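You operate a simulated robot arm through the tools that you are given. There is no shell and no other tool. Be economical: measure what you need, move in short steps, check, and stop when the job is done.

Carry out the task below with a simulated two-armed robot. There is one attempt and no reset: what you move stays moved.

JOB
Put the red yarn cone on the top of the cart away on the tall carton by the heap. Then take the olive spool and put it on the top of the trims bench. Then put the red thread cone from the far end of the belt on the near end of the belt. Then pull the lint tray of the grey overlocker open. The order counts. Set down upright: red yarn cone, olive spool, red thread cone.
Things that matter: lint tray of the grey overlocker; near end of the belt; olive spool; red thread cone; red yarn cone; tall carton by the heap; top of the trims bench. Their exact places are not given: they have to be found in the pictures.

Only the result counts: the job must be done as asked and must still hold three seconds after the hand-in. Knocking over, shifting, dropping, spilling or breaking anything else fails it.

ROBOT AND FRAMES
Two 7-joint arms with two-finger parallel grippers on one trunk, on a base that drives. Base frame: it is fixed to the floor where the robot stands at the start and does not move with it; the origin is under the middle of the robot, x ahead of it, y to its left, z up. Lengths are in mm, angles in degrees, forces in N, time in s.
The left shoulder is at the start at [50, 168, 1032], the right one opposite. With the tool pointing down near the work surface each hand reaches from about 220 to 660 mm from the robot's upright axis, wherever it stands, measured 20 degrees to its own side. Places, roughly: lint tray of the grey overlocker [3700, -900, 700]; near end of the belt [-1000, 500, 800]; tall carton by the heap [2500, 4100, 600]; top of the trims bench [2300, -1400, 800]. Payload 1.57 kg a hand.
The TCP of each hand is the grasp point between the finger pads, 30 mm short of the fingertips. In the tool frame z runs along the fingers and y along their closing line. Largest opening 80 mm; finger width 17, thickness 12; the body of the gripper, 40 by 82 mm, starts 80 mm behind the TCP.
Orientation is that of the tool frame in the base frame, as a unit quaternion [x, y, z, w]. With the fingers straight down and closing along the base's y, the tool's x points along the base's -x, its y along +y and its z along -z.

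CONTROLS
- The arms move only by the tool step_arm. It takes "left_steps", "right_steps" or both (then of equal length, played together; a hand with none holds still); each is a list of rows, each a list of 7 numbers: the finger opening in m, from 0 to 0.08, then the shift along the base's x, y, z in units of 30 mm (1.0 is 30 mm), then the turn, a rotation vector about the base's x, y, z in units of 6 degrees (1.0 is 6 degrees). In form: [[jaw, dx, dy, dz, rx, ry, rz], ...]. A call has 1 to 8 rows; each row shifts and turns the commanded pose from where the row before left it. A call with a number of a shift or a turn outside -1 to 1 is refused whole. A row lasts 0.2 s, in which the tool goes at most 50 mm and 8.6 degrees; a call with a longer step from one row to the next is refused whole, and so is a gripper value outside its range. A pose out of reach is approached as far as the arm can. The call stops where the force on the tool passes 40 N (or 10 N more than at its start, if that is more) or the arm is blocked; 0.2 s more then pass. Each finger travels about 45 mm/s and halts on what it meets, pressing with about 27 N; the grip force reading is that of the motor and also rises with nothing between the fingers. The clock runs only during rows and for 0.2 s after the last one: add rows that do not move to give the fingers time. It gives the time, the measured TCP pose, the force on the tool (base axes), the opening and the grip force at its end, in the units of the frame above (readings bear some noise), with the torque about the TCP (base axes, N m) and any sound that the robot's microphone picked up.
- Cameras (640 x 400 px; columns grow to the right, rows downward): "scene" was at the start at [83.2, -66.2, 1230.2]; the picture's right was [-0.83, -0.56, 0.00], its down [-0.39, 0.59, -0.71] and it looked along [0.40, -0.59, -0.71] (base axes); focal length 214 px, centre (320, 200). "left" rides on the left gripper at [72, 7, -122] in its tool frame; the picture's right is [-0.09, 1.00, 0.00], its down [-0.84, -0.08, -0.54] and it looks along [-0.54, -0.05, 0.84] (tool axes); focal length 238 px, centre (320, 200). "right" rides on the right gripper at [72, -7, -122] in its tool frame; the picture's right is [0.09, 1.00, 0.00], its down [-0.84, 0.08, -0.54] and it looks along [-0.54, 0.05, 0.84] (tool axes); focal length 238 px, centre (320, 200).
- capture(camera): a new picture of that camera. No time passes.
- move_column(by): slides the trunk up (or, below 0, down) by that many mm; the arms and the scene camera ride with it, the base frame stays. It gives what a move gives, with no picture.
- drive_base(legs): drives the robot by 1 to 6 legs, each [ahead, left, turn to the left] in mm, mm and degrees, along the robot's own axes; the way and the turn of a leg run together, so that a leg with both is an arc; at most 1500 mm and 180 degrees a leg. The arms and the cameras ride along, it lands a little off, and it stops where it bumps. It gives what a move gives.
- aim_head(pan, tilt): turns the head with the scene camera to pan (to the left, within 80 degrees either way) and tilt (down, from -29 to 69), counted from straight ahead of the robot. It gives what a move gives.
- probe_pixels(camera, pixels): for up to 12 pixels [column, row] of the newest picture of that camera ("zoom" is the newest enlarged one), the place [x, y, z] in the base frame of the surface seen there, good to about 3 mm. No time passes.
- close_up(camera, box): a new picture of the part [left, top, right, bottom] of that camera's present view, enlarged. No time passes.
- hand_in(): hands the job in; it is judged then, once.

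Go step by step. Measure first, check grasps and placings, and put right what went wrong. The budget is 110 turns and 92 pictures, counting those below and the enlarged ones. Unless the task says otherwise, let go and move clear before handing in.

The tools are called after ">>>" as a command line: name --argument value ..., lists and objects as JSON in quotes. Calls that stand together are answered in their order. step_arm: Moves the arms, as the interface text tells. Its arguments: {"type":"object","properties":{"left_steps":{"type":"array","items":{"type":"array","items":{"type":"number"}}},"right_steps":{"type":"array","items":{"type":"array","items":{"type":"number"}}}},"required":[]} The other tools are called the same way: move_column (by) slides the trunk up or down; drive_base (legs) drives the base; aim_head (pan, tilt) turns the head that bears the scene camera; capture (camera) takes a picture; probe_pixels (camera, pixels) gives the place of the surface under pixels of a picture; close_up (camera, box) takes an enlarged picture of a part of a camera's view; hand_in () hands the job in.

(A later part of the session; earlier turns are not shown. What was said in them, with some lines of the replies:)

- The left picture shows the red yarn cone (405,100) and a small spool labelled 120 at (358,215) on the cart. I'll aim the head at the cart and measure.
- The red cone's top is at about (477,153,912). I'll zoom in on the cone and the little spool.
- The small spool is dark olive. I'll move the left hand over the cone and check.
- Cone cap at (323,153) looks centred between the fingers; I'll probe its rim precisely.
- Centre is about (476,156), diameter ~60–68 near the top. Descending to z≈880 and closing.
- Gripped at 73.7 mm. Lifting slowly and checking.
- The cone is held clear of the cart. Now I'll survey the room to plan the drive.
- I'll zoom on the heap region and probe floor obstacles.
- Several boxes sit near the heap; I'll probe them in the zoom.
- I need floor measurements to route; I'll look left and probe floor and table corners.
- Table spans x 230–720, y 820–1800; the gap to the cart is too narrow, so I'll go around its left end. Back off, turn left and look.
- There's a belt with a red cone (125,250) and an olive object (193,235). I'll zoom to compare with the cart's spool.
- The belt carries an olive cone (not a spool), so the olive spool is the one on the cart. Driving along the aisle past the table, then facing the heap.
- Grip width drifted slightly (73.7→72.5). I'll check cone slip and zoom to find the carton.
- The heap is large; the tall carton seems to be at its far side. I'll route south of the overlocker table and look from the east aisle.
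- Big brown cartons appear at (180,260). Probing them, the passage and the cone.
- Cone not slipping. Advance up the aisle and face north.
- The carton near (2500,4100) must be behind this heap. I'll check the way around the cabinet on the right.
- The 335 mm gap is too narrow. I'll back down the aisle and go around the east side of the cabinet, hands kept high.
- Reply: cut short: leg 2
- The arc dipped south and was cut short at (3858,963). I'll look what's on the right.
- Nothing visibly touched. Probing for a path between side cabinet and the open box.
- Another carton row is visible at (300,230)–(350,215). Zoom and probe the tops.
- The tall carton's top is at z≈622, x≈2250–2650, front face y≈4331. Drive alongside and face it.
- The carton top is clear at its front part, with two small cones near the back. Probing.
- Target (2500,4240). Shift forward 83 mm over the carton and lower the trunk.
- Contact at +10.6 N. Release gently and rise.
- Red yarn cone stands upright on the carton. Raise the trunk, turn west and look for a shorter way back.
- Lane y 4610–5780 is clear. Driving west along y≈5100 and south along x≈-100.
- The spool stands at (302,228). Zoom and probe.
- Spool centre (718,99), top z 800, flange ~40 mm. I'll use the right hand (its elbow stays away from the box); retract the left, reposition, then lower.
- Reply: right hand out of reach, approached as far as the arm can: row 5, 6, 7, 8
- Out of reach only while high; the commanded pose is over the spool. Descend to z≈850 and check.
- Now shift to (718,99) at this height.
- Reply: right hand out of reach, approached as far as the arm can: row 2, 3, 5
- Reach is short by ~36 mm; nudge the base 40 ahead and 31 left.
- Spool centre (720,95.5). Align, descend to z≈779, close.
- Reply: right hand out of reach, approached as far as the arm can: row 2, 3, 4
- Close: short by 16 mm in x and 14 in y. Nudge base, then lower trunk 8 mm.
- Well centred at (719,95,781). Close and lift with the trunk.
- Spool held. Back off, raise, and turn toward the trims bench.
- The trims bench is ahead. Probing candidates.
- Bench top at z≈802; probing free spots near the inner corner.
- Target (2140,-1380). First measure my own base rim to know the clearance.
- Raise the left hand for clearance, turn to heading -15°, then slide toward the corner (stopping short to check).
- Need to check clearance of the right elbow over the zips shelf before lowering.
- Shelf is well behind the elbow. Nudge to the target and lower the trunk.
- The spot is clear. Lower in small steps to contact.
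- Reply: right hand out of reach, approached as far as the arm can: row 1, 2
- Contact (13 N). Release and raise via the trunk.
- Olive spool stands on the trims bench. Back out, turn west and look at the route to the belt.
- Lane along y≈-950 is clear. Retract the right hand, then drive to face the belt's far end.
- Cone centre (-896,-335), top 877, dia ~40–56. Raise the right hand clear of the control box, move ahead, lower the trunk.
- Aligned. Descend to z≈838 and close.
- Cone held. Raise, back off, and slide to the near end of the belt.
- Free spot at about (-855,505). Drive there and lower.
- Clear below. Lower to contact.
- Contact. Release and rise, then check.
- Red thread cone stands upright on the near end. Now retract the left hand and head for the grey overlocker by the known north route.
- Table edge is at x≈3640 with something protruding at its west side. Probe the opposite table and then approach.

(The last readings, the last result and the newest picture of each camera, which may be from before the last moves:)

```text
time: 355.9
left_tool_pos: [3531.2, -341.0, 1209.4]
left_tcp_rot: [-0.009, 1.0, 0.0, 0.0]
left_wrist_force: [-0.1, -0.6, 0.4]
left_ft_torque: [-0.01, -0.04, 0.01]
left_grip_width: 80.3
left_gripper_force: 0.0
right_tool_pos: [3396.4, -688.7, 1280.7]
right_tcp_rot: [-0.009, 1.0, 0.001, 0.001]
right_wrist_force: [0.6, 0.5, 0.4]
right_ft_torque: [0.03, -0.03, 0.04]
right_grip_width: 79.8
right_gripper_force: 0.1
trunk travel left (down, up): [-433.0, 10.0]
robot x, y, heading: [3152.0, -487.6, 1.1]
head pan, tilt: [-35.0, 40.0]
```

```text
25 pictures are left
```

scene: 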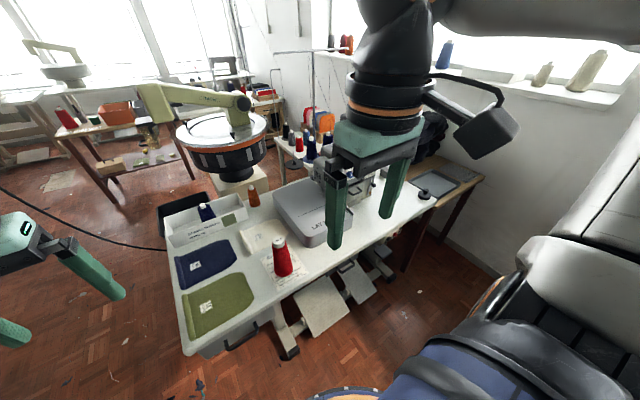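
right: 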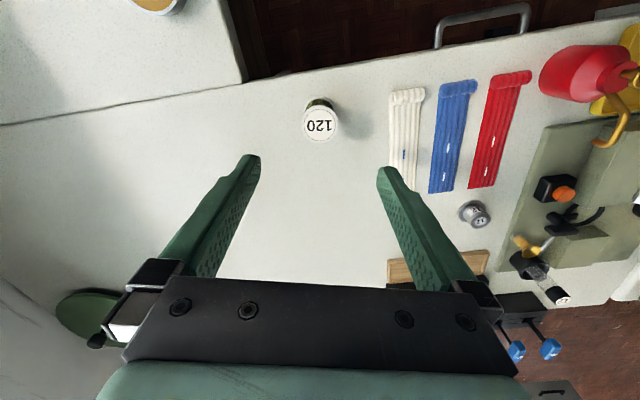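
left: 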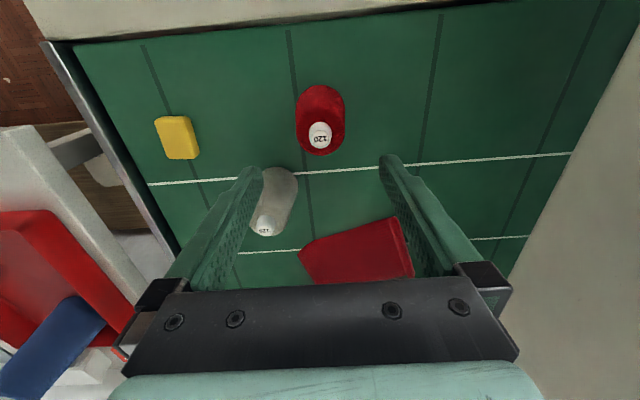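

>>> close_up --camera "scene" --box '[180, 190, 440, 370]'

>>> probe_pixels --camera "zoom" --pixels '[[150, 370], [180, 345], [405, 185], [415, 175], [480, 160], [425, 200], [300, 330], [490, 130], [530, 100], [390, 215]]'

```text
2.22 times, centred on (310, 280) of scene
```

zoom: 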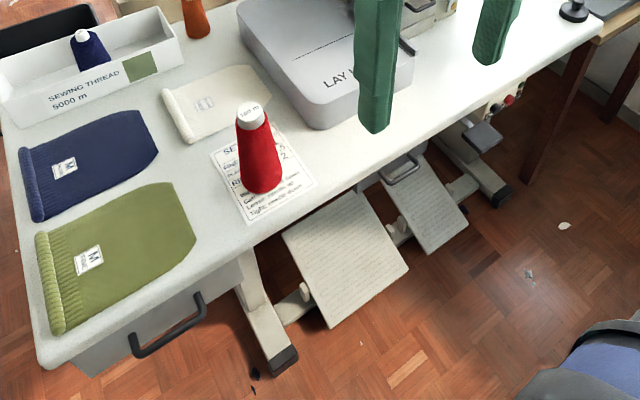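

```text
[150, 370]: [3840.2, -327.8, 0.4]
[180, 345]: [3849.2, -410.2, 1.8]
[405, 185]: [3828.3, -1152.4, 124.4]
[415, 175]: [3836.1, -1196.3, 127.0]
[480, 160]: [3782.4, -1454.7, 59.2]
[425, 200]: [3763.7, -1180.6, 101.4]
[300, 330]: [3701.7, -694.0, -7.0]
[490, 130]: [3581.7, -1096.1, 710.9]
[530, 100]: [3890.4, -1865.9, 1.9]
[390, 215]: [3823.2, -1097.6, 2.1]
```

Two pull bars are visible: a drawer's (165,325) and one under the machine (400,172). Move in front of the machine, lower the camera, and look.

>>> drive_base --legs '[[-60, -400, 0]]'

>>> move_column --by -240

>>> aim_head --pan 0 --tilt 35

>>> capture --camera "scene"

```text
time: 358.4
left_tool_pos: [3480.8, -738.9, 1208.6]
left_tcp_rot: [-0.012, 1.0, 0.0, 0.0]
left_wrist_force: [0.8, -1.1, 0.1]
left_ft_torque: [-0.04, 0.02, 0.01]
left_grip_width: 79.9
left_gripper_force: 0.1
right_tool_pos: [3347.3, -1088.3, 1280.2]
right_tcp_rot: [-0.012, 1.0, 0.002, 0.001]
right_wrist_force: [-0.1, 0.0, -0.1]
right_ft_torque: [0.01, 0.0, 0.02]
right_grip_width: 79.7
right_gripper_force: 0.2
trunk travel left (down, up): [-433.0, 10.0]
robot x, y, heading: [3102.6, -882.6, 1.2]
head pan, tilt: [-35.0, 40.0]
```

```text
time: 360.9
left_tool_pos: [3478.5, -739.2, 969.1]
left_tcp_rot: [-0.013, 1.0, 0.001, 0.0]
left_wrist_force: [0.2, 0.0, 0.0]
left_ft_torque: [0.01, 0.03, 0.01]
left_grip_width: 79.8
left_gripper_force: 0.0
right_tool_pos: [3346.7, -1087.1, 1040.0]
right_tcp_rot: [-0.012, 1.0, 0.0, 0.001]
right_wrist_force: [0.5, -0.3, 0.6]
right_ft_torque: [0.02, 0.04, -0.02]
right_grip_width: 80.0
right_gripper_force: 0.0
trunk travel left (down, up): [-193.0, 250.0]
robot x, y, heading: [3103.4, -884.8, 1.4]
head pan, tilt: [-35.0, 40.0]
```

```text
time: 362.0
left_tool_pos: [3478.5, -737.8, 968.8]
left_tcp_rot: [-0.012, 1.0, 0.0, 0.0]
left_wrist_force: [-0.5, -0.1, 0.0]
left_ft_torque: [0.0, -0.01, 0.01]
left_grip_width: 80.1
left_gripper_force: 0.0
right_tool_pos: [3347.3, -1086.2, 1040.1]
right_tcp_rot: [-0.012, 1.0, 0.001, 0.002]
right_wrist_force: [-0.8, -0.4, -0.1]
right_ft_torque: [-0.02, 0.03, -0.01]
right_grip_width: 80.3
right_gripper_force: 0.0
trunk travel left (down, up): [-193.0, 250.0]
robot x, y, heading: [3104.0, -888.1, 1.4]
head pan, tilt: [0.0, 35.0]
```

```text
23 pictures are left
```

scene: 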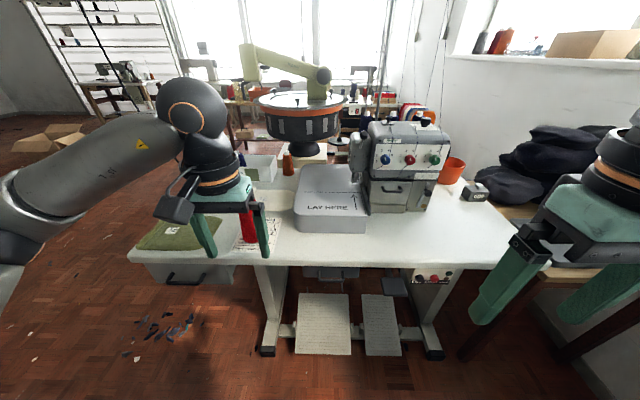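

>>> close_up --camera "scene" --box '[270, 120, 470, 310]'

>>> probe_pixels --camera "zoom" --pixels '[[180, 325], [200, 335], [155, 325], [250, 325], [240, 315], [390, 145], [365, 148], [420, 142], [400, 175], [400, 355], [200, 318], [200, 345]]'

```text
2.11 times, centred on (370, 215) of scene
```

zoom: 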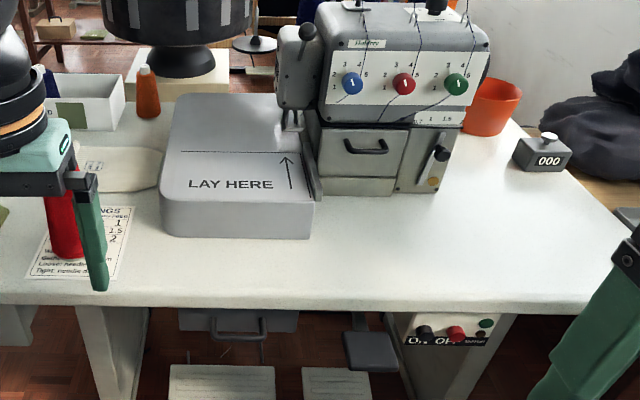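

```text
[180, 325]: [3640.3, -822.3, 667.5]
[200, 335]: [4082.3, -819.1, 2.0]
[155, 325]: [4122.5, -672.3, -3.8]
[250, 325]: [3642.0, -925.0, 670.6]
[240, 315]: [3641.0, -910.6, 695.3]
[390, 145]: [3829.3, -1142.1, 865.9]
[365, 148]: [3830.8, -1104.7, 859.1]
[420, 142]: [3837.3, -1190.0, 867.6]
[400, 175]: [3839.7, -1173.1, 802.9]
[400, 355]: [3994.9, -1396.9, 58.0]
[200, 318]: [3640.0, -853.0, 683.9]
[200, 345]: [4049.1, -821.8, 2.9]
```

The lint tray front is at x≈3640, z≈670, y≈-815…-990 with a bar handle. Lower the camera to view it.

>>> move_column --by -150

>>> aim_head --pan 0 --tilt 35

>>> close_up --camera "scene" --box '[250, 180, 430, 300]'

```text
time: 363.7
left_tool_pos: [3479.5, -738.4, 819.5]
left_tcp_rot: [-0.012, 1.0, 0.0, 0.0]
left_wrist_force: [0.4, -1.0, -0.1]
left_ft_torque: [0.0, 0.01, 0.01]
left_grip_width: 80.2
left_gripper_force: 0.1
right_tool_pos: [3347.6, -1086.8, 890.6]
right_tcp_rot: [-0.011, 1.0, 0.001, 0.002]
right_wrist_force: [-0.3, -0.2, 0.6]
right_ft_torque: [-0.04, 0.01, -0.02]
right_grip_width: 80.3
right_gripper_force: 0.0
trunk travel left (down, up): [-43.0, 400.0]
robot x, y, heading: [3104.2, -888.3, 1.4]
head pan, tilt: [0.0, 35.0]
```

```text
time: 364.3
left_tool_pos: [3480.5, -737.9, 820.6]
left_tcp_rot: [-0.012, 1.0, -0.001, 0.0]
left_wrist_force: [0.4, 0.1, 0.3]
left_ft_torque: [-0.03, -0.01, 0.0]
left_grip_width: 80.1
left_gripper_force: 0.1
right_tool_pos: [3347.5, -1086.9, 889.6]
right_tcp_rot: [-0.013, 1.0, 0.001, 0.002]
right_wrist_force: [0.0, -0.6, -0.6]
right_ft_torque: [0.0, 0.0, -0.03]
right_grip_width: 80.0
right_gripper_force: 0.1
trunk travel left (down, up): [-43.0, 400.0]
robot x, y, heading: [3103.1, -887.4, 1.3]
head pan, tilt: [0.0, 35.0]
```

```text
3.33 times, centred on (340, 240) of scene
```

zoom: 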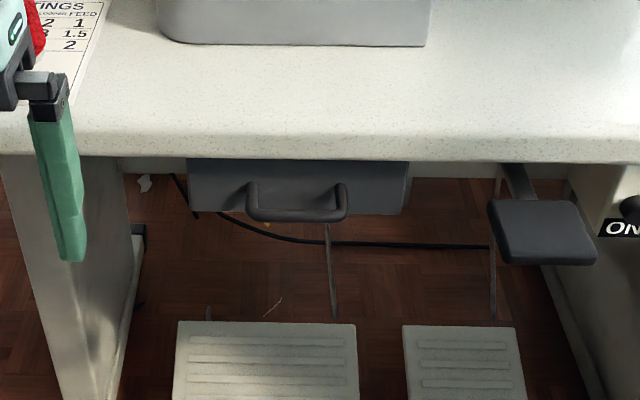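

>>> probe_pixels --camera "zoom" --pixels '[[298, 215], [270, 214], [325, 214], [252, 195], [342, 195], [298, 180], [200, 180], [400, 180], [298, 209], [298, 150], [252, 210], [540, 225]]'

```text
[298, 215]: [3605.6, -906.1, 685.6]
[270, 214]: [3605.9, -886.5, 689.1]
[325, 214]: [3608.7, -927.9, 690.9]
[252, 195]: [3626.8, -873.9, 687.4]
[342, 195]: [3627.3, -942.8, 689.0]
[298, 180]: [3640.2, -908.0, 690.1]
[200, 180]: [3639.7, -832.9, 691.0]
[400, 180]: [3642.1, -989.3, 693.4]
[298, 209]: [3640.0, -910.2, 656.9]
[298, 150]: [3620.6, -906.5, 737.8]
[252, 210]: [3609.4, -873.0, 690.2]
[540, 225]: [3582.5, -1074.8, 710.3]
```

Handle bar: along y from -870 to -945, x≈3607, z≈688, 30 mm before the panel. I'll reorient the left gripper to point +x with jaws closing vertically (120° about (1,-1,-1)).

>>> drive_base --legs '[[-60, -110, 0]]'

>>> step_arm --left_steps '[[0.08, 0, 0, 0, 0.8, -0.8, -0.8], [0.08, 0, 0, 0, 0.8, -0.8, -0.8], [0.08, 0, 0, 0, 0.8, -0.8, -0.8], [0.08, 0, 0, 0, 0.8, -0.8, -0.8], [0.08, 0, 0, 0, 0.8, -0.8, -0.8], [0.08, 0, 0, 0, 0.8, -0.8, -0.8], [0.08, 0, 0, 0, 0.8, -0.8, -0.8]]'

```text
time: 365.6
left_tool_pos: [3425.7, -848.9, 819.4]
left_tcp_rot: [-0.014, 1.0, 0.0, -0.001]
left_wrist_force: [0.2, -0.2, 0.1]
left_ft_torque: [-0.02, 0.01, 0.02]
left_grip_width: 79.9
left_gripper_force: 0.0
right_tool_pos: [3291.9, -1197.2, 890.5]
right_tcp_rot: [-0.014, 1.0, 0.001, 0.002]
right_wrist_force: [0.3, 0.3, 0.6]
right_ft_torque: [-0.03, 0.01, 0.0]
right_grip_width: 80.0
right_gripper_force: 0.1
trunk travel left (down, up): [-43.0, 400.0]
robot x, y, heading: [3051.1, -998.7, 1.7]
head pan, tilt: [0.0, 35.0]
```

```text
time: 367.2
left_tool_pos: [3424.8, -848.3, 820.1]
left_tcp_rot: [0.27, 0.877, 0.277, 0.285]
left_wrist_force: [0.3, 0.2, -0.1]
left_ft_torque: [0.03, 0.0, -0.01]
left_grip_width: 80.1
left_gripper_force: 0.0
right_tool_pos: [3291.5, -1197.0, 890.2]
right_tcp_rot: [-0.012, 1.0, 0.001, 0.002]
right_wrist_force: [0.0, -0.2, 0.3]
right_ft_torque: [0.04, 0.02, 0.01]
right_grip_width: 80.0
right_gripper_force: 0.1
trunk travel left (down, up): [-43.0, 400.0]
robot x, y, heading: [3049.1, -997.8, 1.5]
head pan, tilt: [0.0, 35.0]
```

Rotation is feasible; finishing it.

>>> step_arm --left_steps '[[0.08, 0, 0, 0, 0.8, -0.8, -0.8], [0.08, 0, 0, 0, 0.8, -0.8, -0.8], [0.08, 0, 0, 0, 0.8, -0.8, -0.8], [0.08, 0, 0, 0, 0.8, -0.8, -0.8], [0.06, 0, 0, 0, 0.8, -0.8, -0.8], [0.06, 0, 0, 0, 0.8, -0.8, -0.8], [0.05, 0, 0, 0, 0.8, -0.8, -0.8], [0.05, 0, 0, 0, 0.43, -0.43, -0.35]]'

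>>> capture --camera "scene"

>>> capture --camera "left"

```text
time: 369.0
left_tool_pos: [3470.7, -889.5, 816.9]
left_tcp_rot: [0.493, 0.502, 0.497, 0.508]
left_wrist_force: [-0.1, -0.1, -0.6]
left_ft_torque: [-0.01, 0.03, 0.01]
left_grip_width: 50.0
left_gripper_force: 0.0
left hand out of reach, approached as far as the arm can: row 3, 4, 5, 6, 7
right_tool_pos: [3292.1, -1197.1, 891.0]
right_tcp_rot: [-0.013, 1.0, 0.001, 0.002]
right_wrist_force: [0.5, 0.5, 0.0]
right_ft_torque: [0.0, 0.0, 0.01]
right_grip_width: 79.9
right_gripper_force: 0.0
trunk travel left (down, up): [-43.0, 400.0]
robot x, y, heading: [3045.1, -1001.4, 1.4]
head pan, tilt: [0.0, 35.0]
```

```text
20 pictures are left
```

scene: 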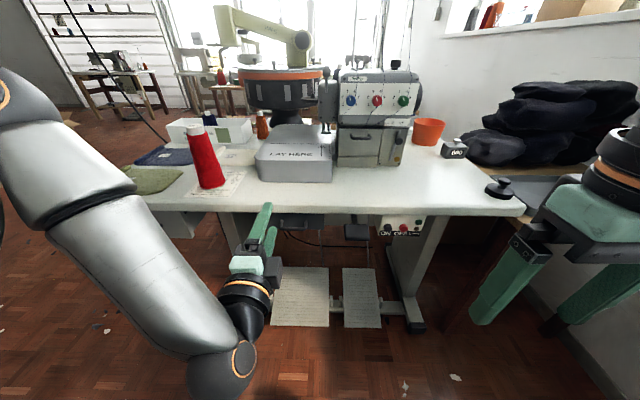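

```text
19 pictures are left
```

left: 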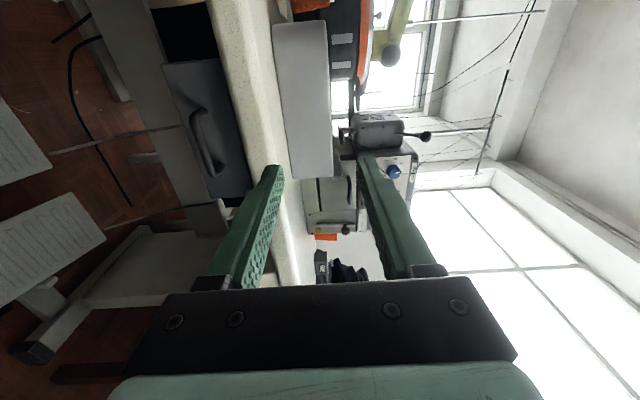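

Gripper points at the tray. Lower to z≈688 and align y≈-907.

>>> step_arm --left_steps '[[0.05, 0, -0.15, -0.85, 0, 0, 0], [0.05, 0, -0.15, -0.85, 0, 0, 0], [0.05, 0, -0.15, -0.85, 0, 0, 0], [0.05, 0, -0.15, -0.85, 0, 0, 0], [0.05, 0, 0, -0.85, 0, 0, 0], [0.05, 0, 0, 0, 0, 0, 0]]'

>>> capture --camera "left"

```text
time: 370.4
left_tool_pos: [3483.7, -921.2, 701.5]
left_tcp_rot: [0.495, 0.503, 0.497, 0.505]
left_wrist_force: [-0.8, -0.9, -0.1]
left_ft_torque: [0.03, -0.01, -0.01]
left_grip_width: 49.9
left_gripper_force: 0.0
left hand out of reach, approached as far as the arm can: row 4, 5
right_tool_pos: [3291.0, -1196.5, 889.2]
right_tcp_rot: [-0.013, 1.0, 0.001, 0.002]
right_wrist_force: [-0.1, -0.3, 0.5]
right_ft_torque: [-0.01, 0.01, 0.0]
right_grip_width: 79.9
right_gripper_force: 0.0
trunk travel left (down, up): [-43.0, 400.0]
robot x, y, heading: [3049.5, -995.7, 1.2]
head pan, tilt: [0.0, 35.0]
```

```text
18 pictures are left
```

left: 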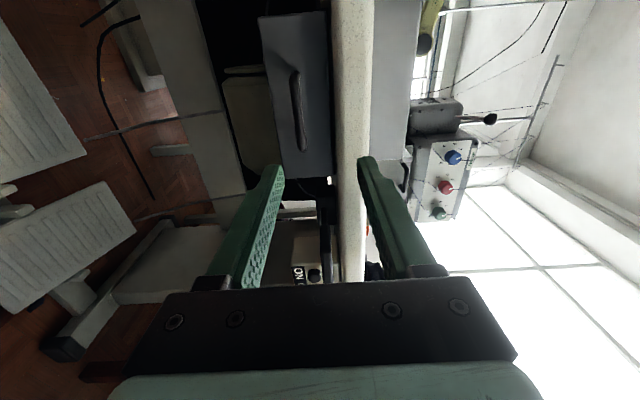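

Column down 13 mm and advance with the arm partway, correcting y.

>>> move_column --by -13

>>> step_arm --left_steps '[[0.05, 0.7, 0.25, 0, 0, 0, 0], [0.05, 0.7, 0.23, 0, 0, 0, 0], [0.05, 0.7, 0, 0, 0, 0, 0], [0.05, 0, 0, 0, 0, 0, 0]]'

>>> capture --camera "left"

```text
time: 371.0
left_tool_pos: [3482.9, -921.1, 689.0]
left_tcp_rot: [0.494, 0.503, 0.497, 0.506]
left_wrist_force: [0.1, 0.5, -0.5]
left_ft_torque: [0.03, 0.01, -0.02]
left_grip_width: 49.9
left_gripper_force: 0.0
right_tool_pos: [3291.4, -1196.2, 877.2]
right_tcp_rot: [-0.013, 1.0, 0.002, 0.002]
right_wrist_force: [-0.4, 0.1, -0.3]
right_ft_torque: [0.0, -0.03, 0.02]
right_grip_width: 79.9
right_gripper_force: 0.0
trunk travel left (down, up): [-30.0, 413.0]
robot x, y, heading: [3045.2, -999.8, 1.4]
head pan, tilt: [0.0, 35.0]
```

```text
time: 372.0
left_tool_pos: [3538.8, -928.9, 705.0]
left_tcp_rot: [0.493, 0.505, 0.498, 0.504]
left_wrist_force: [0.6, 0.4, 0.2]
left_ft_torque: [0.02, -0.03, 0.02]
left_grip_width: 50.2
left_gripper_force: 0.2
left hand out of reach, approached as far as the arm can: row 1, 2, 3
right_tool_pos: [3292.0, -1197.6, 878.6]
right_tcp_rot: [-0.013, 1.0, 0.001, 0.001]
right_wrist_force: [0.0, 0.4, -1.0]
right_ft_torque: [0.01, 0.01, 0.01]
right_grip_width: 79.8
right_gripper_force: 0.1
trunk travel left (down, up): [-30.0, 413.0]
robot x, y, heading: [3048.3, -998.2, 1.5]
head pan, tilt: [0.0, 35.0]
```

```text
17 pictures are left
```

left: 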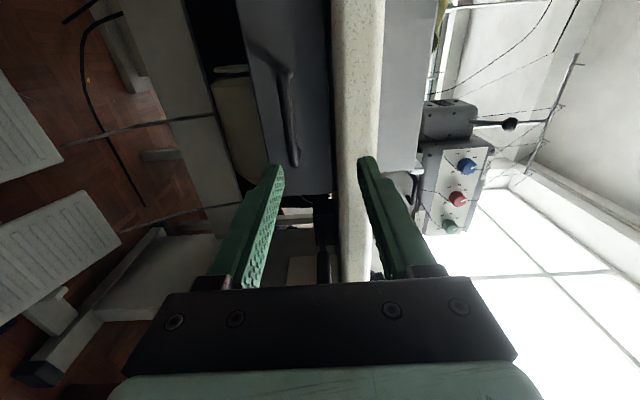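

The arm is at a joint limit, so I'll do the alignment with trunk and base: -16 mm column, 22 left, then ahead.

>>> move_column --by -17

>>> drive_base --legs '[[20, 22, 0]]'

>>> close_up --camera "scene" --box '[200, 180, 380, 310]'

>>> capture --camera "left"

```text
time: 372.6
left_tool_pos: [3538.0, -929.2, 687.3]
left_tcp_rot: [0.493, 0.505, 0.498, 0.504]
left_wrist_force: [-0.4, -0.5, -0.7]
left_ft_torque: [0.0, 0.01, -0.02]
left_grip_width: 49.8
left_gripper_force: 0.1
right_tool_pos: [3292.4, -1197.2, 859.2]
right_tcp_rot: [-0.013, 1.0, 0.001, 0.001]
right_wrist_force: [-0.4, -0.2, 1.3]
right_ft_torque: [0.03, 0.02, -0.01]
right_grip_width: 80.0
right_gripper_force: 0.1
trunk travel left (down, up): [-13.0, 430.0]
robot x, y, heading: [3046.7, -998.9, 1.7]
head pan, tilt: [0.0, 35.0]
```

```text
time: 373.4
left_tool_pos: [3557.8, -906.0, 687.7]
left_tcp_rot: [0.493, 0.505, 0.498, 0.504]
left_wrist_force: [-0.4, 0.1, -0.4]
left_ft_torque: [-0.02, -0.03, 0.0]
left_grip_width: 49.9
left_gripper_force: 0.1
right_tool_pos: [3311.2, -1174.3, 859.8]
right_tcp_rot: [-0.013, 1.0, 0.0, 0.002]
right_wrist_force: [0.0, 0.1, 0.0]
right_ft_torque: [0.0, 0.0, 0.01]
right_grip_width: 79.9
right_gripper_force: 0.1
trunk travel left (down, up): [-13.0, 430.0]
robot x, y, heading: [3066.9, -974.8, 1.5]
head pan, tilt: [0.0, 35.0]
```

```text
3.08 times, centred on (290, 245) of scene
```

zoom: 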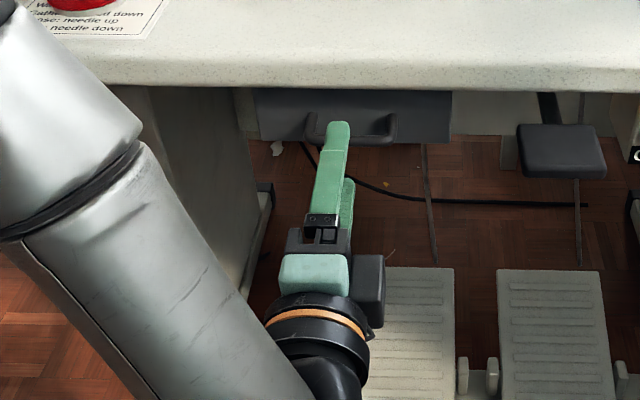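

```text
15 pictures are left
```

left: 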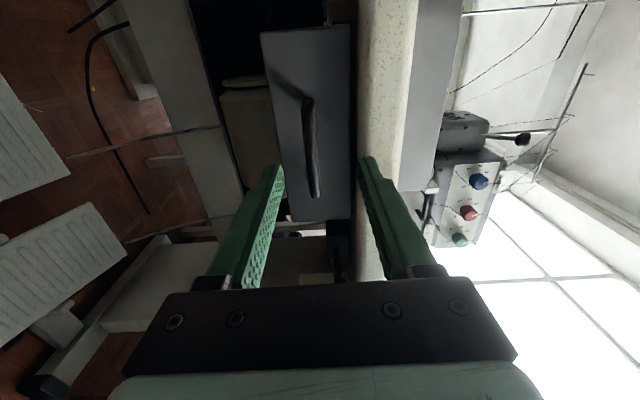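

>>> probe_pixels --camera "left" --pixels '[[310, 140], [308, 110], [313, 180], [330, 140], [349, 140], [362, 140], [290, 200]]'

```text
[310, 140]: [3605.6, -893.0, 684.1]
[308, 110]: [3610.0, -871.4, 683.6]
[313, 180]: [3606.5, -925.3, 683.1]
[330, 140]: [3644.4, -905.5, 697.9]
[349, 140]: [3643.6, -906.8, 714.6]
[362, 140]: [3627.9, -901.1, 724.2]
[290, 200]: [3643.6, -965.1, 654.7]
```

Bar z≈684; table lip ≈724. Narrow the jaw to 32 mm, lower 3 mm, and drive ahead 43.

>>> step_arm --left_steps '[[0.032, 0, 0, 0, 0, 0, 0], [0.032, 0, 0, 0, 0, 0, 0], [0.032, 0, 0, 0, 0, 0, 0]]'

>>> move_column --by -3

>>> drive_base --legs '[[43, 0, 0]]'

>>> capture --camera "left"

```text
time: 374.2
left_tool_pos: [3557.4, -906.2, 688.4]
left_tcp_rot: [0.494, 0.505, 0.498, 0.503]
left_wrist_force: [0.7, -0.8, -0.3]
left_ft_torque: [0.0, 0.01, 0.01]
left_grip_width: 32.3
left_gripper_force: 0.1
right_tool_pos: [3311.7, -1175.7, 860.1]
right_tcp_rot: [-0.013, 1.0, 0.001, 0.001]
right_wrist_force: [-0.4, 0.3, 0.8]
right_ft_torque: [0.04, -0.02, 0.01]
right_grip_width: 80.0
right_gripper_force: 0.3
trunk travel left (down, up): [-13.0, 430.0]
robot x, y, heading: [3068.4, -975.1, 1.5]
head pan, tilt: [0.0, 35.0]
```

```text
time: 374.8
left_tool_pos: [3558.0, -905.0, 684.8]
left_tcp_rot: [0.493, 0.505, 0.498, 0.504]
left_wrist_force: [0.7, 0.1, 0.1]
left_ft_torque: [0.02, -0.01, 0.03]
left_grip_width: 32.2
left_gripper_force: 0.0
right_tool_pos: [3311.9, -1174.6, 857.6]
right_tcp_rot: [-0.013, 1.0, 0.001, 0.002]
right_wrist_force: [0.9, 0.9, 0.1]
right_ft_torque: [-0.01, 0.01, -0.01]
right_grip_width: 80.0
right_gripper_force: 0.1
trunk travel left (down, up): [-10.0, 433.0]
robot x, y, heading: [3069.4, -974.7, 1.2]
head pan, tilt: [0.0, 35.0]
```

```text
time: 375.7
left_tool_pos: [3600.8, -904.8, 686.5]
left_tcp_rot: [0.493, 0.505, 0.498, 0.504]
left_wrist_force: [-0.6, 0.4, 0.3]
left_ft_torque: [0.02, 0.01, 0.02]
left_grip_width: 32.1
left_gripper_force: 0.0
right_tool_pos: [3353.5, -1175.0, 856.6]
right_tcp_rot: [-0.013, 1.0, 0.0, 0.002]
right_wrist_force: [0.4, -0.2, 0.0]
right_ft_torque: [0.02, -0.01, 0.0]
right_grip_width: 80.0
right_gripper_force: 0.0
trunk travel left (down, up): [-10.0, 433.0]
robot x, y, heading: [3110.6, -976.0, 1.3]
head pan, tilt: [0.0, 35.0]
```

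```text
14 pictures are left
```

left: 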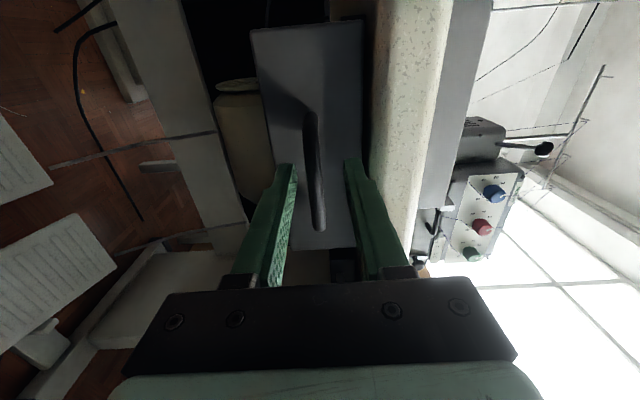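

The bar lies between the fingers with no contact. Close the jaw on it.

>>> step_arm --left_steps '[[0.0, 0, 0, 0, 0, 0, 0], [0.0, 0, 0, 0, 0, 0, 0], [0.0, 0, 0, 0, 0, 0, 0], [0.0, 0, 0, 0, 0, 0, 0]]'

```text
time: 376.7
left_tool_pos: [3601.5, -904.2, 682.4]
left_tcp_rot: [0.497, 0.505, 0.496, 0.502]
left_wrist_force: [-0.2, -1.5, -18.4]
left_ft_torque: [0.36, 0.19, 0.09]
left_grip_width: 9.5
left_gripper_force: 27.8
right_tool_pos: [3355.1, -1172.7, 857.5]
right_tcp_rot: [-0.014, 1.0, 0.0, 0.0]
right_wrist_force: [-0.3, -0.3, 0.3]
right_ft_torque: [0.04, 0.0, 0.0]
right_grip_width: 80.0
right_gripper_force: 0.0
trunk travel left (down, up): [-10.0, 433.0]
robot x, y, heading: [3112.0, -971.4, 1.1]
head pan, tilt: [0.0, 35.0]
```

Bar gripped (9.5 mm). Relax the vertical load and pull back with the base in a small leg.

>>> move_column --by -3

>>> drive_base --legs '[[-50, 0, 0]]'

>>> close_up --camera "scene" --box '[180, 180, 400, 340]'

```text
time: 377.2
left_tool_pos: [3600.9, -904.0, 681.4]
left_tcp_rot: [0.495, 0.505, 0.497, 0.504]
left_wrist_force: [-3.8, 0.6, -11.3]
left_ft_torque: [0.42, 0.13, -0.52]
left_grip_width: 9.7
left_gripper_force: 27.8
right_tool_pos: [3355.4, -1173.0, 853.7]
right_tcp_rot: [-0.015, 1.0, 0.0, 0.001]
right_wrist_force: [-0.3, -1.2, -0.2]
right_ft_torque: [-0.02, 0.0, 0.01]
right_grip_width: 80.0
right_gripper_force: 0.2
trunk travel left (down, up): [-7.0, 436.0]
robot x, y, heading: [3109.0, -978.3, 1.5]
head pan, tilt: [0.0, 35.0]
```

```text
time: 378.1
left_tool_pos: [3551.6, -904.6, 680.6]
left_tcp_rot: [0.492, 0.506, 0.499, 0.503]
left_wrist_force: [-0.1, 9.2, -8.5]
left_ft_torque: [0.42, 0.09, 0.07]
left_grip_width: 9.5
left_gripper_force: 27.7
right_tool_pos: [3305.5, -1174.4, 853.2]
right_tcp_rot: [-0.013, 1.0, 0.001, 0.001]
right_wrist_force: [-0.4, 0.2, -0.7]
right_ft_torque: [0.01, 0.0, 0.0]
right_grip_width: 80.1
right_gripper_force: 0.2
trunk travel left (down, up): [-7.0, 436.0]
robot x, y, heading: [3062.7, -976.7, 1.3]
head pan, tilt: [0.0, 35.0]
```

```text
2.50 times, centred on (290, 260) of scene
```

zoom: 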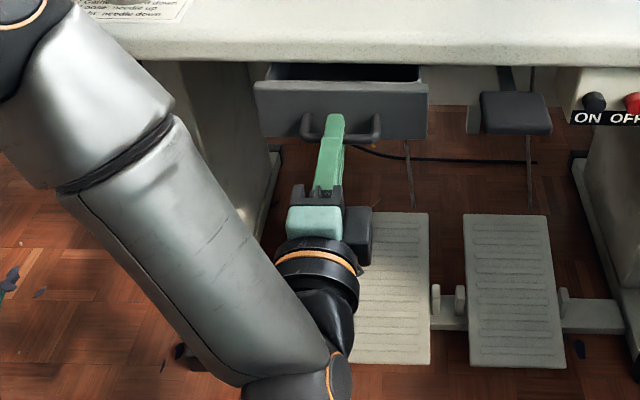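

The tray slides out. Keep pulling in small legs, watching the force.

>>> drive_base --legs '[[-50, 0, 0]]'

>>> drive_base --legs '[[-30, 0, 0]]'

```text
time: 379.0
left_tool_pos: [3501.8, -904.8, 682.5]
left_tcp_rot: [0.492, 0.507, 0.499, 0.502]
left_wrist_force: [-0.3, 8.7, -2.5]
left_ft_torque: [0.41, 0.08, -0.09]
left_grip_width: 9.6
left_gripper_force: 28.1
right_tool_pos: [3255.7, -1175.6, 854.4]
right_tcp_rot: [-0.014, 1.0, 0.002, 0.002]
right_wrist_force: [-0.6, 0.0, 0.8]
right_ft_torque: [-0.02, 0.01, 0.04]
right_grip_width: 80.0
right_gripper_force: 0.1
trunk travel left (down, up): [-7.0, 436.0]
robot x, y, heading: [3012.3, -975.9, 1.6]
head pan, tilt: [0.0, 35.0]
```

```text
time: 379.9
left_tool_pos: [3473.2, -905.4, 682.2]
left_tcp_rot: [0.492, 0.506, 0.501, 0.5]
left_wrist_force: [-0.3, 9.0, -1.0]
left_ft_torque: [0.34, 0.0, -0.13]
left_grip_width: 9.5
left_gripper_force: 27.8
right_tool_pos: [3226.1, -1176.0, 853.4]
right_tcp_rot: [-0.013, 1.0, 0.001, 0.002]
right_wrist_force: [0.0, -0.3, -0.2]
right_ft_torque: [0.0, 0.0, -0.04]
right_grip_width: 80.0
right_gripper_force: 0.0
trunk travel left (down, up): [-7.0, 436.0]
robot x, y, heading: [2981.9, -975.6, 1.5]
head pan, tilt: [0.0, 35.0]
```

>>> close_up --camera "scene" --box '[180, 150, 420, 330]'

>>> probe_pixels --camera "zoom" --pixels '[[300, 150], [250, 160], [350, 150], [330, 130], [350, 170], [280, 170], [330, 170]]'

```text
2.22 times, centred on (300, 240) of scene
```

zoom: 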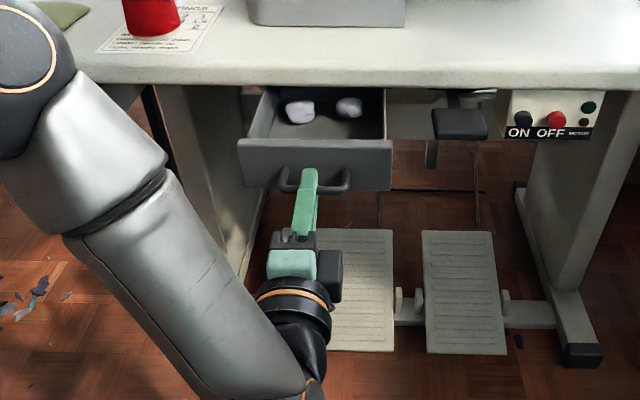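

```text
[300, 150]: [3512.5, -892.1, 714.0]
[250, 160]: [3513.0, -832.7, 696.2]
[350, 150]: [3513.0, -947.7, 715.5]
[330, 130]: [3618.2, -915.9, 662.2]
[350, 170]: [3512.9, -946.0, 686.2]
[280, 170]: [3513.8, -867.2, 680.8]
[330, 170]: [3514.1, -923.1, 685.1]
```

Open by ~128 mm so far. Pull a bit more while checking for the stop.

>>> drive_base --legs '[[-30, 0, 0]]'

```text
time: 380.7
left_tool_pos: [3443.5, -904.8, 682.3]
left_tcp_rot: [0.491, 0.507, 0.501, 0.501]
left_wrist_force: [-0.1, 7.8, -0.1]
left_ft_torque: [0.3, 0.03, -0.22]
left_grip_width: 9.3
left_gripper_force: 27.7
right_tool_pos: [3196.2, -1178.0, 853.3]
right_tcp_rot: [-0.013, 1.0, 0.001, 0.002]
right_wrist_force: [0.6, 0.2, -0.7]
right_ft_torque: [0.02, -0.04, 0.0]
right_grip_width: 79.9
right_gripper_force: 0.2
trunk travel left (down, up): [-7.0, 436.0]
robot x, y, heading: [2956.4, -976.6, 1.7]
head pan, tilt: [0.0, 35.0]
```

>>> drive_base --legs '[[-25, 0, 0]]'

>>> close_up --camera "scene" --box '[180, 150, 420, 330]'

>>> probe_pixels --camera "zoom" --pixels '[[300, 150], [330, 110], [340, 95], [350, 80], [300, 80]]'

```text
time: 381.5
left_tool_pos: [3418.0, -904.3, 681.8]
left_tcp_rot: [0.492, 0.507, 0.503, 0.499]
left_wrist_force: [6.9, 4.6, -0.1]
left_ft_torque: [0.24, -0.03, 0.89]
left_grip_width: 9.6
left_gripper_force: 27.3
right_tool_pos: [3170.0, -1178.5, 854.0]
right_tcp_rot: [-0.014, 1.0, 0.001, 0.003]
right_wrist_force: [-0.5, 0.2, 0.1]
right_ft_torque: [0.03, -0.03, 0.02]
right_grip_width: 80.0
right_gripper_force: 0.1
trunk travel left (down, up): [-7.0, 436.0]
robot x, y, heading: [2926.4, -979.6, 1.4]
head pan, tilt: [0.0, 35.0]
```

```text
2.22 times, centred on (300, 240) of scene
```

zoom: 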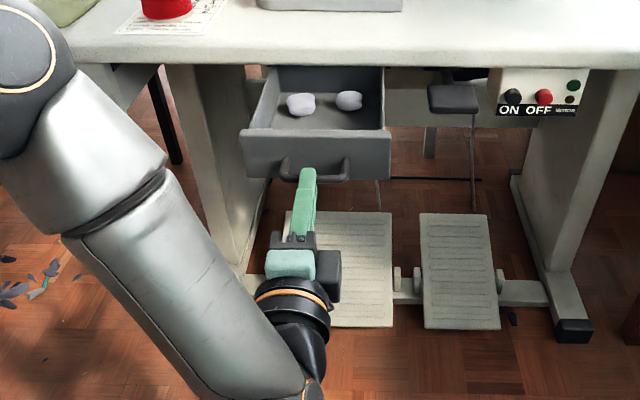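

```text
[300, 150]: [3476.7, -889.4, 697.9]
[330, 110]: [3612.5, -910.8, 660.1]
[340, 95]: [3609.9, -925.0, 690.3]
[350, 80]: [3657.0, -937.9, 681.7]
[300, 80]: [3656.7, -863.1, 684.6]
```

The tray hit its stop (~164 mm open; the bar began sliding in the pads). Open the jaw and back away straight.

>>> step_arm --left_steps '[[0.03, 0, 0, 0, 0, 0, 0], [0.03, 0, 0, 0, 0, 0, 0], [0.03, 0, 0, 0, 0, 0, 0]]'

>>> drive_base --legs '[[-120, 0, 0]]'

>>> capture --camera "scene"

>>> probe_pixels --camera "scene" --pixels '[[300, 213], [310, 208], [320, 213], [330, 210], [315, 215]]'

```text
time: 382.3
left_tool_pos: [3417.3, -905.4, 681.9]
left_tcp_rot: [0.491, 0.507, 0.502, 0.5]
left_wrist_force: [-0.1, -0.1, -0.5]
left_ft_torque: [-0.01, 0.0, 0.0]
left_grip_width: 29.7
left_gripper_force: 0.1
right_tool_pos: [3171.1, -1177.6, 853.8]
right_tcp_rot: [-0.014, 1.0, 0.001, 0.002]
right_wrist_force: [-0.3, 0.0, -0.2]
right_ft_torque: [0.01, -0.02, -0.01]
right_grip_width: 79.9
right_gripper_force: 0.1
trunk travel left (down, up): [-7.0, 436.0]
robot x, y, heading: [2925.9, -975.9, 1.4]
head pan, tilt: [0.0, 35.0]
```

```text
time: 383.4
left_tool_pos: [3353.9, -907.7, 682.6]
left_tcp_rot: [0.492, 0.507, 0.502, 0.499]
left_wrist_force: [-0.1, -0.2, -0.2]
left_ft_torque: [0.01, -0.04, 0.03]
left_grip_width: 30.1
left_gripper_force: 0.1
right_tool_pos: [3106.2, -1180.4, 854.9]
right_tcp_rot: [-0.015, 1.0, 0.001, 0.003]
right_wrist_force: [0.4, 0.0, -0.2]
right_ft_torque: [-0.02, 0.05, -0.01]
right_grip_width: 80.2
right_gripper_force: 0.0
trunk travel left (down, up): [-7.0, 436.0]
robot x, y, heading: [2861.8, -980.3, 1.6]
head pan, tilt: [0.0, 35.0]
stopped in leg 1: the robot was blocked; the commanded pose is now the measured one
```

```text
10 pictures are left
```

scene: 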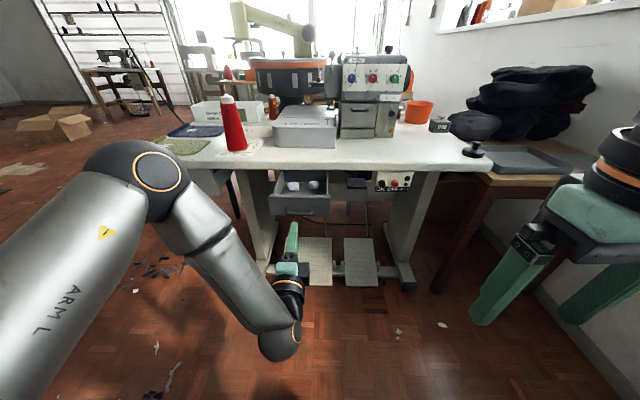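

```text
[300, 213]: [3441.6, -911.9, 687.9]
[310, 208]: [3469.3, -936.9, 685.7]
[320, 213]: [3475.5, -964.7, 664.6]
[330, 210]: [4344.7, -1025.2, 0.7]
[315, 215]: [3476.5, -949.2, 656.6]
```

Tray is open with the hand clear; the base touched something behind. Move forward slightly, raise, and turn to check the trims bench spool.

>>> drive_base --legs '[[20, 0, 0]]'

>>> move_column --by 350

>>> drive_base --legs '[[0, 0, -55]]'

>>> aim_head --pan -80 --tilt 35

>>> capture --camera "scene"

```text
time: 384.2
left_tool_pos: [3373.1, -907.2, 683.0]
left_tcp_rot: [0.491, 0.506, 0.503, 0.5]
left_wrist_force: [0.4, -0.1, 0.6]
left_ft_torque: [-0.03, -0.01, -0.01]
left_grip_width: 30.2
left_gripper_force: 0.1
right_tool_pos: [3127.3, -1179.8, 855.4]
right_tcp_rot: [-0.015, 1.0, 0.001, 0.003]
right_wrist_force: [0.1, 0.2, 1.0]
right_ft_torque: [0.0, 0.0, -0.01]
right_grip_width: 80.1
right_gripper_force: 0.1
trunk travel left (down, up): [-7.0, 436.0]
robot x, y, heading: [2881.4, -980.1, 1.7]
head pan, tilt: [0.0, 35.0]
```

```text
time: 387.6
left_tool_pos: [3374.1, -906.2, 1032.9]
left_tcp_rot: [0.492, 0.506, 0.503, 0.499]
left_wrist_force: [0.2, 0.4, 0.5]
left_ft_torque: [-0.01, 0.0, 0.03]
left_grip_width: 30.3
left_gripper_force: 0.1
right_tool_pos: [3126.5, -1180.0, 1205.0]
right_tcp_rot: [-0.015, 1.0, 0.001, 0.003]
right_wrist_force: [-0.2, -0.5, 0.6]
right_ft_torque: [-0.03, 0.01, -0.03]
right_grip_width: 79.9
right_gripper_force: 0.0
trunk travel left (down, up): [-357.0, 86.0]
robot x, y, heading: [2881.7, -979.0, 1.4]
head pan, tilt: [0.0, 35.0]
```

```text
time: 390.5
left_tool_pos: [3224.3, -1340.2, 1032.4]
left_tcp_rot: [0.669, 0.221, 0.214, 0.676]
left_wrist_force: [0.2, 0.5, -0.9]
left_ft_torque: [0.0, 0.0, -0.01]
left_grip_width: 30.0
left_gripper_force: 0.0
right_tool_pos: [2858.3, -1293.3, 1205.7]
right_tcp_rot: [0.45, 0.893, -0.001, 0.003]
right_wrist_force: [0.6, 0.1, 0.1]
right_ft_torque: [-0.02, 0.0, 0.01]
right_grip_width: 80.3
right_gripper_force: 0.1
trunk travel left (down, up): [-357.0, 86.0]
robot x, y, heading: [2881.1, -979.7, -53.7]
head pan, tilt: [0.0, 35.0]
```

```text
time: 392.0
left_tool_pos: [3224.1, -1340.1, 1032.6]
left_tcp_rot: [0.67, 0.221, 0.213, 0.676]
left_wrist_force: [-0.1, -0.5, 0.0]
left_ft_torque: [0.03, -0.01, -0.02]
left_grip_width: 29.8
left_gripper_force: 0.1
right_tool_pos: [2859.0, -1294.3, 1204.6]
right_tcp_rot: [0.45, 0.893, -0.001, 0.004]
right_wrist_force: [0.5, -0.1, -1.9]
right_ft_torque: [0.0, -0.02, -0.03]
right_grip_width: 79.7
right_gripper_force: 0.0
trunk travel left (down, up): [-357.0, 86.0]
robot x, y, heading: [2882.1, -978.5, -53.9]
head pan, tilt: [-80.0, 35.0]
```

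```text
9 pictures are left
```

scene: 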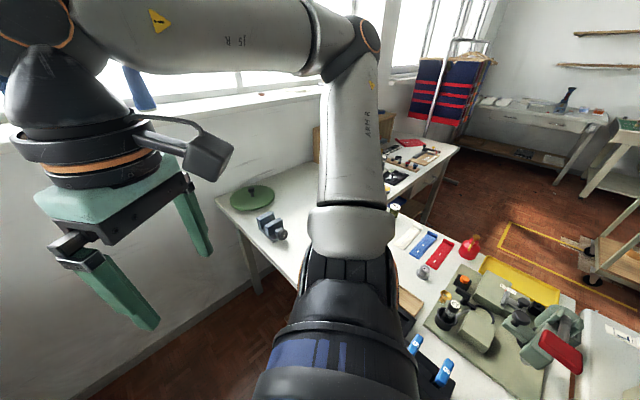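

>>> close_up --camera "scene" --box '[360, 180, 500, 290]'

>>> probe_pixels --camera "scene" --pixels '[[394, 206], [397, 212], [405, 240], [440, 255], [425, 272]]'

```text
3.64 times, centred on (430, 235) of scene
```

zoom: 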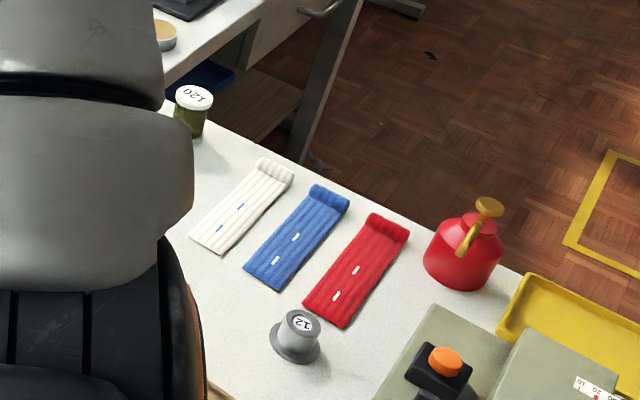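

```text
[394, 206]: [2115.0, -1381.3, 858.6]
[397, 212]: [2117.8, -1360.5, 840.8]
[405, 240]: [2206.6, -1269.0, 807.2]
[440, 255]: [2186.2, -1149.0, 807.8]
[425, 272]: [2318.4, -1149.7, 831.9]
```

The spool stands upright at (2115,-1381) unmoved and the tray was left fully open with the hand clear. Handing in.

>>> hand_in

```text
The job is handed in.
```

All four steps were done in the order asked and the job is handed in; I don't know the judging result.

- **Red yarn cone:** standing upright on the tall carton by the heap.
- **Olive spool:** standing upright on the trims bench. A last picture just before hand-in showed it unmoved.
- **Red thread cone:** standing upright on the near end of the belt.
- **Lint tray:** pulled open about 164 mm to its stop on the grey overlocker, with the hand clear.

The base met something twice. One drive was cut short in open floor early on, and I saw nothing touched. After opening the tray it was blocked while backing towards the trims bench; I saw no disturbance on the bench afterwards.
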